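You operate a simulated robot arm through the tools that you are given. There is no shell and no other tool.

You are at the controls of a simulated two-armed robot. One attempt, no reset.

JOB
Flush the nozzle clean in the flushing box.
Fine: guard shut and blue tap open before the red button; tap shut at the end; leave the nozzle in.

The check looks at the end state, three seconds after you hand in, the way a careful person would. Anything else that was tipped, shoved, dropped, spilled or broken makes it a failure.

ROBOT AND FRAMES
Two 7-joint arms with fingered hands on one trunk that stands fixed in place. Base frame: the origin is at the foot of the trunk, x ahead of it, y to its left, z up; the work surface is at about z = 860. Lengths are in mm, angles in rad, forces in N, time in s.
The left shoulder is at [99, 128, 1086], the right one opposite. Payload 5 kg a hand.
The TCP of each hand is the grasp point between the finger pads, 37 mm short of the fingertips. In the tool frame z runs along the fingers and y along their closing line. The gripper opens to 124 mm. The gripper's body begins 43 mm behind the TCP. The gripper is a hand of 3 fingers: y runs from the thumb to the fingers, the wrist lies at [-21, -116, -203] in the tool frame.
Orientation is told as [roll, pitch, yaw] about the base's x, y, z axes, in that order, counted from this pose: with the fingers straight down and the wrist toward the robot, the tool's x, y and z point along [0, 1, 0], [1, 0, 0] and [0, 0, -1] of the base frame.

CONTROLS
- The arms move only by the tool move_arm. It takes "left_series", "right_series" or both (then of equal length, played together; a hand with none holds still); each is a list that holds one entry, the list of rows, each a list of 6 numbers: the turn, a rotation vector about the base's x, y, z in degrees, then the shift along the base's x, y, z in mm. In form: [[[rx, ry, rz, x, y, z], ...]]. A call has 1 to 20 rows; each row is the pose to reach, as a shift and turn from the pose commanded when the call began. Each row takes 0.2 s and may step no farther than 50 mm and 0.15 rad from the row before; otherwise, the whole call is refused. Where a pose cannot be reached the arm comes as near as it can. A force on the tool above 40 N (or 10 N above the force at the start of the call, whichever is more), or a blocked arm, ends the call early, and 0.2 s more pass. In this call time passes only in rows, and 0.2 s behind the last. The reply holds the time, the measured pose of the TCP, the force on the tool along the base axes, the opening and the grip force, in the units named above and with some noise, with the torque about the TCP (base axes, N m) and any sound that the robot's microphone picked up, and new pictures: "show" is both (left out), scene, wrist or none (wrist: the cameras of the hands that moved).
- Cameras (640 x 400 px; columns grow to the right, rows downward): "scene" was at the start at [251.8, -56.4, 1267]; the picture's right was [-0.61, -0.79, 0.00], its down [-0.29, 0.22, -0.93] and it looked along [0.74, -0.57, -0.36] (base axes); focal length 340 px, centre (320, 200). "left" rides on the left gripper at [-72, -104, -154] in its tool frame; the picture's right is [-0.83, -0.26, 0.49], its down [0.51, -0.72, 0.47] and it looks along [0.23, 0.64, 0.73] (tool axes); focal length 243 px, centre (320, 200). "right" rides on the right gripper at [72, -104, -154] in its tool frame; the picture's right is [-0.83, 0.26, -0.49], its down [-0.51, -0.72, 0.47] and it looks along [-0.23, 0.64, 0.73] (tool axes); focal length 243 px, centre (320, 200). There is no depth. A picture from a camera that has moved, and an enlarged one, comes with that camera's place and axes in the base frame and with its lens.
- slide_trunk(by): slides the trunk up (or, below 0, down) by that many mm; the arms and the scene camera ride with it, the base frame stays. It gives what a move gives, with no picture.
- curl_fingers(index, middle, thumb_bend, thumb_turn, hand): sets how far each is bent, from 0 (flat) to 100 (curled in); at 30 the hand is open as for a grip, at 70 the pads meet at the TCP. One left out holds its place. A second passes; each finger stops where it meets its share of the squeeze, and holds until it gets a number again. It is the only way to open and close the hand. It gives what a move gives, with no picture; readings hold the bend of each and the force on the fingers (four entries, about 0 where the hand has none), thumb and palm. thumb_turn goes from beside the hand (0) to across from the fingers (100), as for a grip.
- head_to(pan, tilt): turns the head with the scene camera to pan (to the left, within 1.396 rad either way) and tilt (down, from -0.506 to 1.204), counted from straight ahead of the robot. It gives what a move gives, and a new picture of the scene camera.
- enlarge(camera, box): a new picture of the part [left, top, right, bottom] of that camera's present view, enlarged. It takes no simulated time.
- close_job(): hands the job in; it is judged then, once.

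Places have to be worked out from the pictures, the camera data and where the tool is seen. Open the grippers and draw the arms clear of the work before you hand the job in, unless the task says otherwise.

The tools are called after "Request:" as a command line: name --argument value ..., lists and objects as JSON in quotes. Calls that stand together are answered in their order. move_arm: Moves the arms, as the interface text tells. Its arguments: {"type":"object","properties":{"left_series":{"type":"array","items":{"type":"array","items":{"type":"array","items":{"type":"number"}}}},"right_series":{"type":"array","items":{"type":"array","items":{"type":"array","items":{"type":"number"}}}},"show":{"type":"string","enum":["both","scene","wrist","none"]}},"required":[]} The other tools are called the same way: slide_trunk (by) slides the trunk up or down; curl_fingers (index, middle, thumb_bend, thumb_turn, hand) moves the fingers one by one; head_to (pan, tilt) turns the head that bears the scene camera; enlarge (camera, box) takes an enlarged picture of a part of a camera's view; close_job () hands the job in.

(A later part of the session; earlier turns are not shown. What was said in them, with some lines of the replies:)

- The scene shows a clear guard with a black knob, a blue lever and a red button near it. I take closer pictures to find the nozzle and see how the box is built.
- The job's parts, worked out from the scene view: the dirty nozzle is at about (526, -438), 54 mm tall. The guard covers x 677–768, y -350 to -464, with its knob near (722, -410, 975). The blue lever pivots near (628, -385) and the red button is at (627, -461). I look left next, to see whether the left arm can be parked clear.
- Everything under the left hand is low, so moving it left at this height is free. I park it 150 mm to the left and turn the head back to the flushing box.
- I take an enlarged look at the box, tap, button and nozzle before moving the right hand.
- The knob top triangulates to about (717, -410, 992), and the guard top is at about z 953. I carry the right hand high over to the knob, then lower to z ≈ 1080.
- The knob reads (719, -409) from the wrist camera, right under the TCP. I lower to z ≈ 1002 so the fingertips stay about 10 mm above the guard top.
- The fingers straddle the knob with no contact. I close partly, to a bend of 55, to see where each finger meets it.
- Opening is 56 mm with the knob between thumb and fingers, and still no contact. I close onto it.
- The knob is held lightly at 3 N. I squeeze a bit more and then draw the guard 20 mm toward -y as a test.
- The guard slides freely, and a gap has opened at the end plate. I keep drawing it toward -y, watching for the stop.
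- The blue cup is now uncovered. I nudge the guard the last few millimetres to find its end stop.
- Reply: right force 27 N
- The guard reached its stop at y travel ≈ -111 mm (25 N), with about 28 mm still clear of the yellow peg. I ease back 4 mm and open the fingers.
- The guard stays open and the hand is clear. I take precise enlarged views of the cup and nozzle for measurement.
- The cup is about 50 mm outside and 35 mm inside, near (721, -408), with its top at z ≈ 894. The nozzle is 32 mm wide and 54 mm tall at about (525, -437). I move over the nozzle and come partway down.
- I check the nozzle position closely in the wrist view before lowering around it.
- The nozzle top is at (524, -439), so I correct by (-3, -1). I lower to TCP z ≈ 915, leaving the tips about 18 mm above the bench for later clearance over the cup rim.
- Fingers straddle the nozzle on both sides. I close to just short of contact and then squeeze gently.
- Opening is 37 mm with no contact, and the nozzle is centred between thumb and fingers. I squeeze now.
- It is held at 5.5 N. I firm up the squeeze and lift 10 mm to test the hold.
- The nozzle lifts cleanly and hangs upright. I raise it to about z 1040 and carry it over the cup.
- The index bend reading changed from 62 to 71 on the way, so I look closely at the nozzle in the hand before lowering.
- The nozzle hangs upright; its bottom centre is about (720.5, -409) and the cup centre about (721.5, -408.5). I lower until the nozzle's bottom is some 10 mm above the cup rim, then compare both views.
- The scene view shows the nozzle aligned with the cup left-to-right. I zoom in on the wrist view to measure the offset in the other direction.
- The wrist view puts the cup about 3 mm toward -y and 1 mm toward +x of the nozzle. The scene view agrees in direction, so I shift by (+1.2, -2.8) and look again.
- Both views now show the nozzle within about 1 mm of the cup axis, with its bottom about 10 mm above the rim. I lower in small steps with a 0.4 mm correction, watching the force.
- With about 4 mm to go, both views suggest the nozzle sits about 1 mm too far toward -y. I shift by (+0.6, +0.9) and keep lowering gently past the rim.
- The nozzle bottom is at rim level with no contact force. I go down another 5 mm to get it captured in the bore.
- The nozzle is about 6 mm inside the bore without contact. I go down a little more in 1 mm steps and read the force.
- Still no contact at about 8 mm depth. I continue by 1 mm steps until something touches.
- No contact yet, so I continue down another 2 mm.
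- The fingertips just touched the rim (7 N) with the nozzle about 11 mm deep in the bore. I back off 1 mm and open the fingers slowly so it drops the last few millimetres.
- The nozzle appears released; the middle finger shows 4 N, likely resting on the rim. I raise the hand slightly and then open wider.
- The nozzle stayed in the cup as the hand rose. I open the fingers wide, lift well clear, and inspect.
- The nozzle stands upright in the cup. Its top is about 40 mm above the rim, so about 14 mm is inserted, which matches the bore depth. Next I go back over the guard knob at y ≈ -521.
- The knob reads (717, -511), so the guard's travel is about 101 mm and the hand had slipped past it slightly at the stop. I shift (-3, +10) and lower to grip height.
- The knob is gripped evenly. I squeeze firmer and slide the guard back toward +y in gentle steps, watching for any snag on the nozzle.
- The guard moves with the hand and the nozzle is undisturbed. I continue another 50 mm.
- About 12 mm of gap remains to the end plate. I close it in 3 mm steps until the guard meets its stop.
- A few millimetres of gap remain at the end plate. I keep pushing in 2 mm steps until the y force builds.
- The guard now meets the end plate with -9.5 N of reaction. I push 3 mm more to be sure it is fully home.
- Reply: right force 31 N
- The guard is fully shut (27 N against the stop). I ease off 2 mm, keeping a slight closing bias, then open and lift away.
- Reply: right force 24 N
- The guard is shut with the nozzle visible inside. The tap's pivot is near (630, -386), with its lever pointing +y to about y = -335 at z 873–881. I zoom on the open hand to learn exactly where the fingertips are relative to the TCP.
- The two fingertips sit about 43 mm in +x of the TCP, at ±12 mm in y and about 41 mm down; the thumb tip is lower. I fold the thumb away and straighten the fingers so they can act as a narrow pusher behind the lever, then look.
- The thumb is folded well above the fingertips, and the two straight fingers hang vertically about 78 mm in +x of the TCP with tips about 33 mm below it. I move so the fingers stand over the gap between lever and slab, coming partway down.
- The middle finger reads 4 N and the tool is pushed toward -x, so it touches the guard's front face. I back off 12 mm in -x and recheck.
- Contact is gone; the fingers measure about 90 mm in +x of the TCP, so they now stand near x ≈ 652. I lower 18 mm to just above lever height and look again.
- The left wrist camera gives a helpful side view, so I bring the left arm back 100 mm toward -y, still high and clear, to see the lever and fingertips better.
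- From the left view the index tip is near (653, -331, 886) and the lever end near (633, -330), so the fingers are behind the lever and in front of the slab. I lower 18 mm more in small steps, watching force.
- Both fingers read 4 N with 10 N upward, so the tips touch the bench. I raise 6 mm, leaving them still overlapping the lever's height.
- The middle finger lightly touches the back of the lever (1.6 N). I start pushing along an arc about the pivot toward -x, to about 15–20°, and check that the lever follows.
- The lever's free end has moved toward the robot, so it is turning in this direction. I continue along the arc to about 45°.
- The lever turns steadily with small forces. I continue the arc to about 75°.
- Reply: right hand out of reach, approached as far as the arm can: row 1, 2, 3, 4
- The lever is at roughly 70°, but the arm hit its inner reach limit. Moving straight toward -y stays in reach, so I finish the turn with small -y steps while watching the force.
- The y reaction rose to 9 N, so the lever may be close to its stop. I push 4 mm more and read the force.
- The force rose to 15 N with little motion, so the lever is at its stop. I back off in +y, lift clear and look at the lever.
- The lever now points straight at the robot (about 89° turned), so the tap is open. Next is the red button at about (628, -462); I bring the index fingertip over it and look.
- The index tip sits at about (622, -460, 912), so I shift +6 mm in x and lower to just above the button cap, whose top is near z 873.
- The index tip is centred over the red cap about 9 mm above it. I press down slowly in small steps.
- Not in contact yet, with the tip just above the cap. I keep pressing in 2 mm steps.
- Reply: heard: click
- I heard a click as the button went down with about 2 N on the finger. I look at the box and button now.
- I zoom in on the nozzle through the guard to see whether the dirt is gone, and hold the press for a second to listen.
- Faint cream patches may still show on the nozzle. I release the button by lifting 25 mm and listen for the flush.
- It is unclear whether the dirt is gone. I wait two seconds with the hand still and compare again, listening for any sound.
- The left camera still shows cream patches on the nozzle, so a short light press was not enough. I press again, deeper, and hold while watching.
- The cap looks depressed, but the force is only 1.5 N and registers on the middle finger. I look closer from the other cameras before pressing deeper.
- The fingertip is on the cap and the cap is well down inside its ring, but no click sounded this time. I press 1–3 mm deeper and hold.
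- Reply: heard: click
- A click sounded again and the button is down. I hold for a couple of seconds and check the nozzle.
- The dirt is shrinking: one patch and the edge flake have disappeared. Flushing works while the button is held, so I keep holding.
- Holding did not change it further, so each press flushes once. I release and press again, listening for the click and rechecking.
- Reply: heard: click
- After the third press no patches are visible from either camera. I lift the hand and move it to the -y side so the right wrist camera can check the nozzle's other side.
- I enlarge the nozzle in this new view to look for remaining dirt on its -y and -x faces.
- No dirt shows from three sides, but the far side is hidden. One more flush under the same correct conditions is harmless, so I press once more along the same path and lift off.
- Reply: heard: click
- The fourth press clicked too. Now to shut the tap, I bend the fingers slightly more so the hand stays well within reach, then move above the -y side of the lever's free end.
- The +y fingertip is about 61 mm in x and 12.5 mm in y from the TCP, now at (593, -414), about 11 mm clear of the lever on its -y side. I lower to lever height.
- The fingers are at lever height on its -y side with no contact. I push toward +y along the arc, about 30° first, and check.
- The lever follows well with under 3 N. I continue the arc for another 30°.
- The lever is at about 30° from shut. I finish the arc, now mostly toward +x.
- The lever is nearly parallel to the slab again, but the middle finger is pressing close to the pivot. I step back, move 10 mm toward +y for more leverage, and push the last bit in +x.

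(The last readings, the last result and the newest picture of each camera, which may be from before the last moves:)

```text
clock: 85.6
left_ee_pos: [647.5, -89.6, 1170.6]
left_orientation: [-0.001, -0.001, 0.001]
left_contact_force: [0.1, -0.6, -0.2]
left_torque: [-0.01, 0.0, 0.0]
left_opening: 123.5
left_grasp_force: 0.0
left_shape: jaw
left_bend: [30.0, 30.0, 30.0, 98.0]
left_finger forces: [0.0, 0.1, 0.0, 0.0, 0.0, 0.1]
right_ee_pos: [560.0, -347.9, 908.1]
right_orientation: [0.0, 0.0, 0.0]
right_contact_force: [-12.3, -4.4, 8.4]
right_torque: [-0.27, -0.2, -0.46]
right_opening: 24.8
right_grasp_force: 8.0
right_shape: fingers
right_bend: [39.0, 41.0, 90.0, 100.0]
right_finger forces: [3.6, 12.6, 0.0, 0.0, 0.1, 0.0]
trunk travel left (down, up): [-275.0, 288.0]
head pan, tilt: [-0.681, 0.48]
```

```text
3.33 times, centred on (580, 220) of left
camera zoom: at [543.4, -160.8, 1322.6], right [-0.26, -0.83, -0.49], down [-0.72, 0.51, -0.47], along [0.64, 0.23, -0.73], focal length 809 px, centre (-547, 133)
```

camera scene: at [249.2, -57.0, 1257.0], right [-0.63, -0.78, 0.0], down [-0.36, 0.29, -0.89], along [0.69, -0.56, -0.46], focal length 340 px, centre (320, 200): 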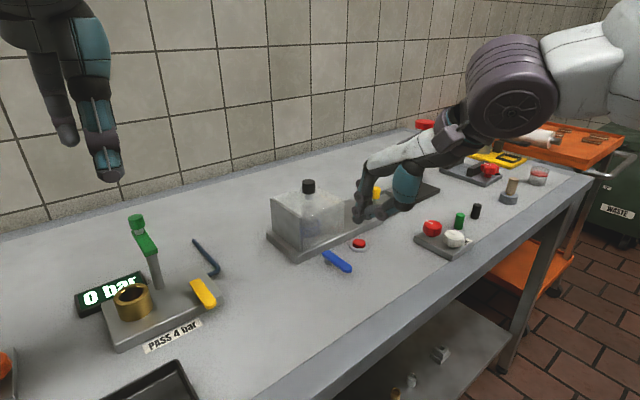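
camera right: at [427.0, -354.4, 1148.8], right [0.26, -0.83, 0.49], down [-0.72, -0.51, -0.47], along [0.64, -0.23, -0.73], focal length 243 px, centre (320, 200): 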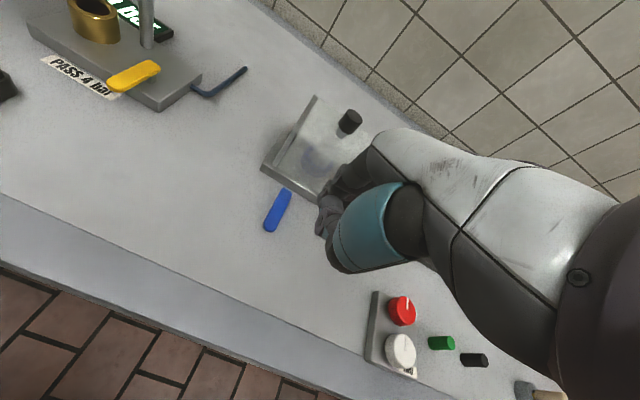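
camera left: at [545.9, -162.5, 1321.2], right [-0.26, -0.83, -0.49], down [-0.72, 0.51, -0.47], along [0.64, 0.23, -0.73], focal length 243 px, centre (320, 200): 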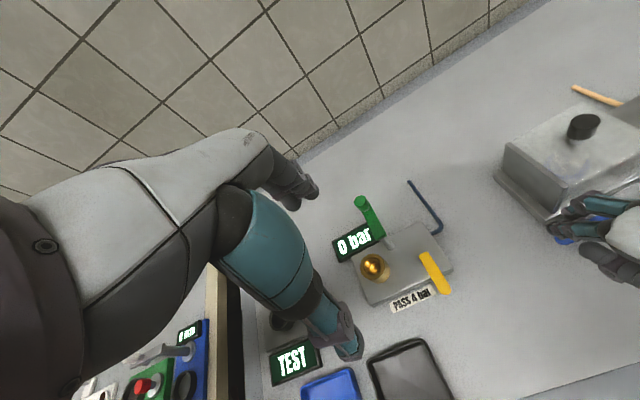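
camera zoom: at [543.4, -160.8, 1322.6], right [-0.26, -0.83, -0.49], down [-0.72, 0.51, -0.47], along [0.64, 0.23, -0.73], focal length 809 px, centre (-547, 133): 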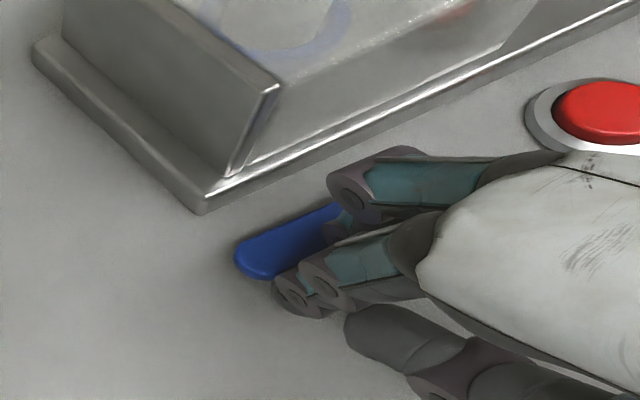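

The lever resists with 12 N, so it is back at its shut stop. I back off in -x, lift clear and inspect.

Request:
move_arm --right_series '[[[0, 0, 0, -8, 0, 0], [0, 0, 0, -20, -6, 0], [0, 0, 0, -20, -10, 30], [0, 0, 0, -20, -30, 70], [0, 0, 0, -20, -60, 110], [0, 0, 0, -20, -100, 130], [0, 0, 0, -20, -140, 150]]]' --show "both"

Request:
enlarge --camera "scene" --box '[255, 170, 395, 290]'

Request:
enlarge --camera "left" --box '[480, 80, 640, 260]'

```text
clock: 87.2
left_ee_pos: [648.1, -87.6, 1170.2]
left_orientation: [0.0, 0.0, 0.002]
left_contact_force: [0.0, -0.3, -0.8]
left_torque: [-0.01, -0.04, 0.01]
left_opening: 123.6
left_grasp_force: 0.0
left_shape: jaw
left_bend: [30.0, 30.0, 30.0, 98.0]
left_finger forces: [0.0, 0.0, 0.0, 0.1, 0.0, 0.0]
right_ee_pos: [542.4, -489.5, 1057.2]
right_orientation: [0.0, -0.002, 0.0]
right_contact_force: [-0.2, -0.5, 0.6]
right_torque: [0.04, -0.06, -0.02]
right_opening: 26.9
right_grasp_force: 0.1
right_shape: fingers
right_bend: [37.0, 37.0, 90.0, 100.0]
right_finger forces: [0.1, 0.0, 0.0, 0.0, 0.0, 0.1]
trunk travel left (down, up): [-275.0, 288.0]
head pan, tilt: [-0.681, 0.48]
camera scene: at [248.1, -57.0, 1257.2], right [-0.63, -0.78, 0.0], down [-0.36, 0.29, -0.89], along [0.69, -0.56, -0.46], focal length 340 px, centre (320, 200)
camera right: at [436.8, -415.8, 1212.3], right [0.26, -0.83, 0.49], down [-0.72, -0.51, -0.47], along [0.64, -0.23, -0.73], focal length 243 px, centre (320, 200)
```

scene: 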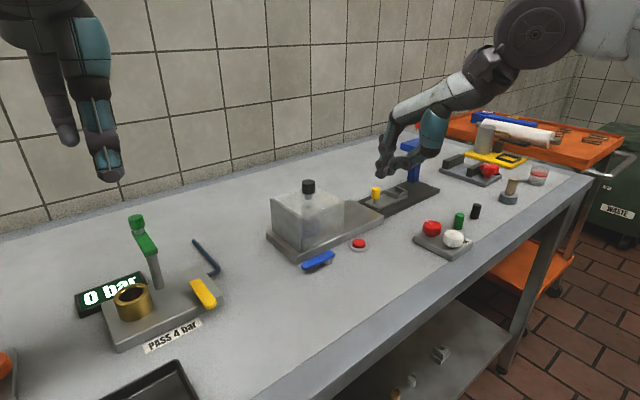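
right: 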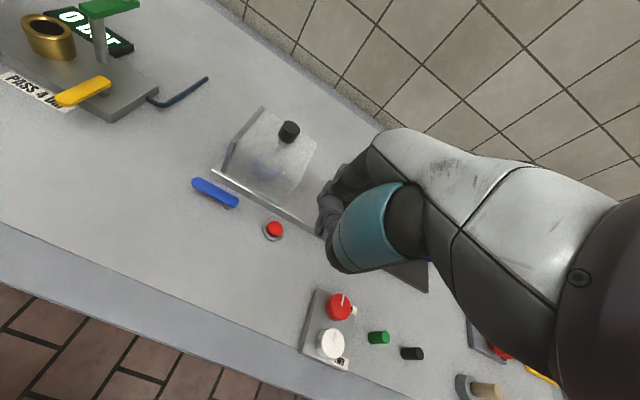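

```text
3.33 times, centred on (325, 230) of scene
camera zoom: at [248.1, -57.0, 1257.2], right [-0.63, -0.78, 0.0], down [-0.36, 0.29, -0.89], along [0.69, -0.56, -0.46], focal length 1133 px, centre (303, 100)
```

zoom: 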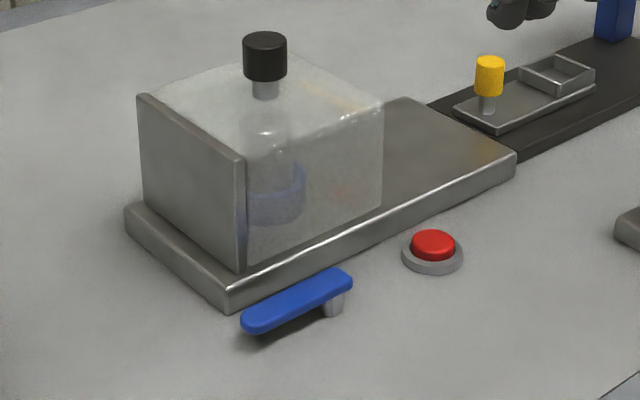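

```text
2.22 times, centred on (560, 170) of left
camera zoom: at [544.9, -160.6, 1322.0], right [-0.26, -0.83, -0.49], down [-0.72, 0.51, -0.47], along [0.64, 0.23, -0.73], focal length 539 px, centre (-213, 267)
```

zoom: 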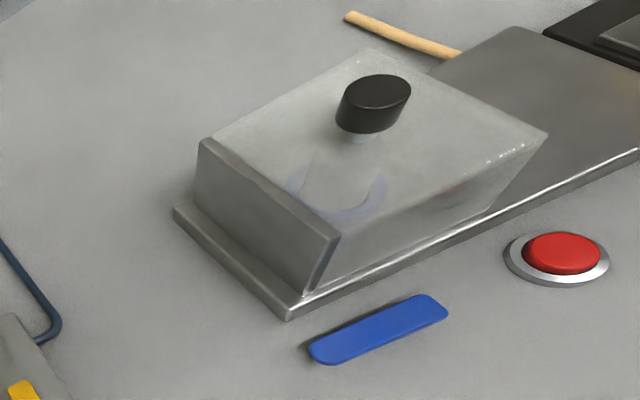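

The lever is back exactly where it started, the guard is shut and the nozzle is in. I take a last look at the nozzle, then open the right hand and draw it back to its starting place.

Request:
enlarge --camera "scene" --box '[290, 190, 340, 240]'

Request:
move_arm --right_series '[[[0, 0, 0, 0, 0, 45], [0, 0, 0, 0, -20, 85], [0, 0, 0, -8, -55, 110], [0, 0, 0, -16, -95, 130], [0, 0, 0, -28, -135, 145], [0, 0, 0, -40, -175, 145]]]' --show "none"

Request:
curl_fingers --hand "right" --thumb_bend 30 --index 30 --middle 30 --thumb_turn 98

Request:
head_to --pan -0.656 --tilt 0.372

Request:
enlarge --camera "right" --box '[80, 60, 340, 310]'

```text
8.00 times, centred on (315, 215) of scene
camera zoom: at [248.1, -57.0, 1257.2], right [-0.63, -0.78, 0.0], down [-0.36, 0.29, -0.89], along [0.69, -0.56, -0.46], focal length 2718 px, centre (360, 80)
```

zoom: 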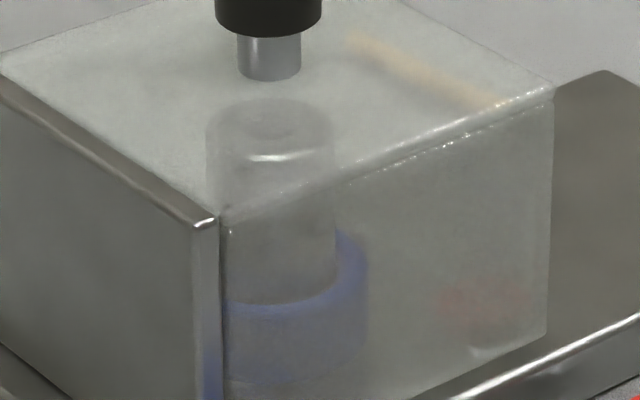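

```text
clock: 88.6
left_ee_pos: [649.1, -89.0, 1168.7]
left_orientation: [0.0, 0.0, 0.003]
left_contact_force: [0.3, -0.3, 1.2]
left_torque: [-0.01, 0.02, 0.02]
left_opening: 123.6
left_grasp_force: 0.0
left_shape: jaw
left_bend: [30.0, 30.0, 30.0, 98.0]
left_finger forces: [0.0, 0.1, 0.0, 0.1, 0.0, 0.0]
right_ee_pos: [500.2, -666.1, 1203.0]
right_orientation: [0.002, 0.0, 0.0]
right_contact_force: [0.2, -0.8, -0.9]
right_torque: [0.02, 0.01, -0.02]
right_opening: 26.5
right_grasp_force: 0.0
right_shape: fingers
right_bend: [37.0, 37.0, 90.0, 100.0]
right_finger forces: [0.0, 0.0, 0.1, 0.0, 0.0, 0.1]
trunk travel left (down, up): [-275.0, 288.0]
head pan, tilt: [-0.681, 0.48]
```

```text
clock: 89.6
left_ee_pos: [649.3, -86.9, 1168.4]
left_orientation: [-0.001, -0.001, 0.002]
left_contact_force: [1.1, 0.0, 0.0]
left_torque: [-0.01, -0.02, 0.01]
left_opening: 123.6
left_grasp_force: 0.0
left_shape: jaw
left_bend: [30.0, 30.0, 30.0, 98.0]
left_finger forces: [0.0, 0.0, 0.0, 0.0, 0.0, 0.1]
right_ee_pos: [502.7, -664.3, 1203.3]
right_orientation: [-0.001, 0.0, 0.0]
right_contact_force: [0.4, -0.5, -0.7]
right_torque: [-0.01, 0.02, -0.01]
right_opening: 128.8
right_grasp_force: 0.0
right_shape: fingers
right_bend: [30.0, 30.0, 30.0, 96.0]
right_finger forces: [0.0, 0.0, 0.0, 0.0, 0.1, 0.1]
trunk travel left (down, up): [-275.0, 288.0]
head pan, tilt: [-0.681, 0.48]
```

```text
clock: 90.3
left_ee_pos: [648.8, -89.0, 1167.6]
left_orientation: [0.001, 0.0, 0.0]
left_contact_force: [0.5, 1.0, -0.6]
left_torque: [0.01, 0.0, 0.0]
left_opening: 123.8
left_grasp_force: 0.1
left_shape: jaw
left_bend: [30.0, 30.0, 30.0, 98.0]
left_finger forces: [0.0, 0.1, 0.0, 0.1, 0.0, 0.1]
right_ee_pos: [502.3, -663.3, 1203.5]
right_orientation: [0.0, -0.001, 0.001]
right_contact_force: [-0.4, -0.3, 0.0]
right_torque: [-0.03, -0.03, 0.01]
right_opening: 128.8
right_grasp_force: 0.2
right_shape: fingers
right_bend: [30.0, 30.0, 30.0, 96.0]
right_finger forces: [0.1, 0.1, 0.0, 0.0, 0.0, 0.1]
trunk travel left (down, up): [-275.0, 288.0]
head pan, tilt: [-0.656, 0.372]
camera scene: at [251.8, -56.4, 1266.9], right [-0.61, -0.79, 0.0], down [-0.29, 0.22, -0.93], along [0.74, -0.57, -0.36], focal length 340 px, centre (320, 200)
```

scene: 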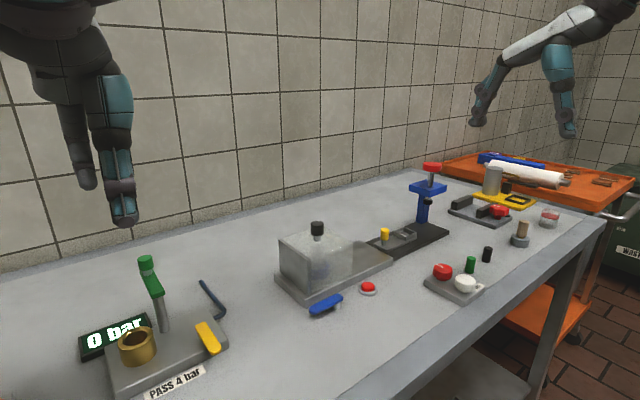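

```text
1.60 times, centred on (210, 185) of right
camera zoom: at [396.7, -590.4, 1358.2], right [0.26, -0.83, 0.49], down [-0.72, -0.51, -0.47], along [0.64, -0.23, -0.73], focal length 388 px, centre (496, 224)
```

zoom: 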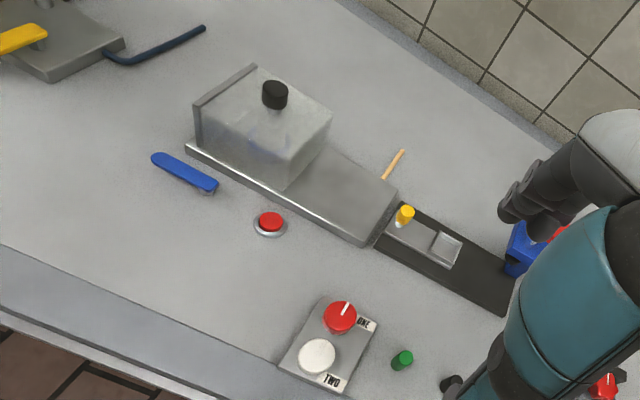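

Everything else on the bench looks unmoved. I compare the box with the very first enlarged picture, using the same view.

Request:
enlarge --camera "scene" --box '[240, 200, 440, 340]'

Request:
enlarge --camera "right" --box '[80, 80, 240, 180]'

```text
2.86 times, centred on (340, 270) of scene
camera zoom: at [251.8, -56.4, 1266.9], right [-0.61, -0.79, 0.0], down [-0.29, 0.22, -0.93], along [0.74, -0.57, -0.36], focal length 971 px, centre (263, 0)
```

zoom: 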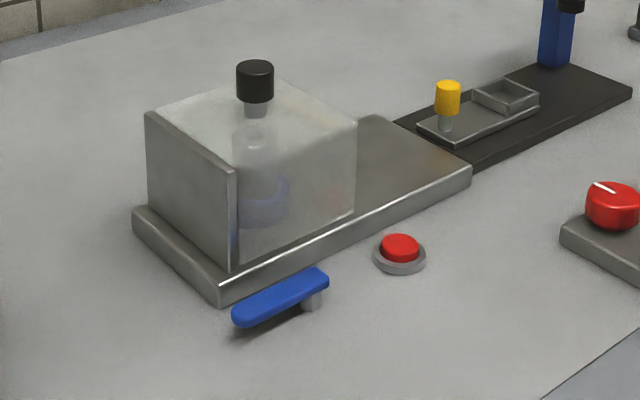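

```text
4.00 times, centred on (160, 130) of right
camera zoom: at [396.7, -590.4, 1358.2], right [0.26, -0.83, 0.49], down [-0.72, -0.51, -0.47], along [0.64, -0.23, -0.73], focal length 970 px, centre (960, 480)
```

zoom: 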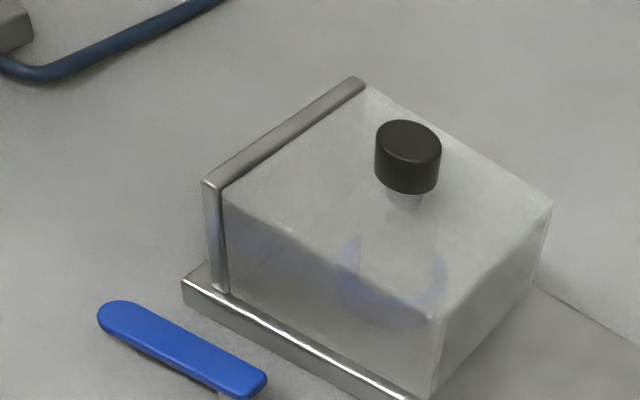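

The guard, lever and button all match the first picture. The clean nozzle stands in its cup under the shut guard, and both hands are open and clear, so I hand the job in.

Request:
close_job

```text
The job is handed in.
```

I flushed the nozzle and left it standing in the cup of the flushing box. The guard is shut, the blue tap is shut again, and both hands are open and clear of the bench.

- **Order:** I shut the guard and opened the tap fully before the first press of the red button.
- **Flushing:** I pressed the button four times, and each press clicked. The dirt went away in steps and none showed after the third press. The fourth was a precaution for the side facing away from the robot.
- **Not confirmed:** That far side was hidden from every camera, so I could not check that it is clean. The sides I could see showed no dirt.
- **Rest of the bench:** The guard, lever and button match the first picture, and I saw nothing else moved or spilled. While I worked, a finger lightly touched the front of the guard, the bench top and probably the ring around the button, without visible effect.
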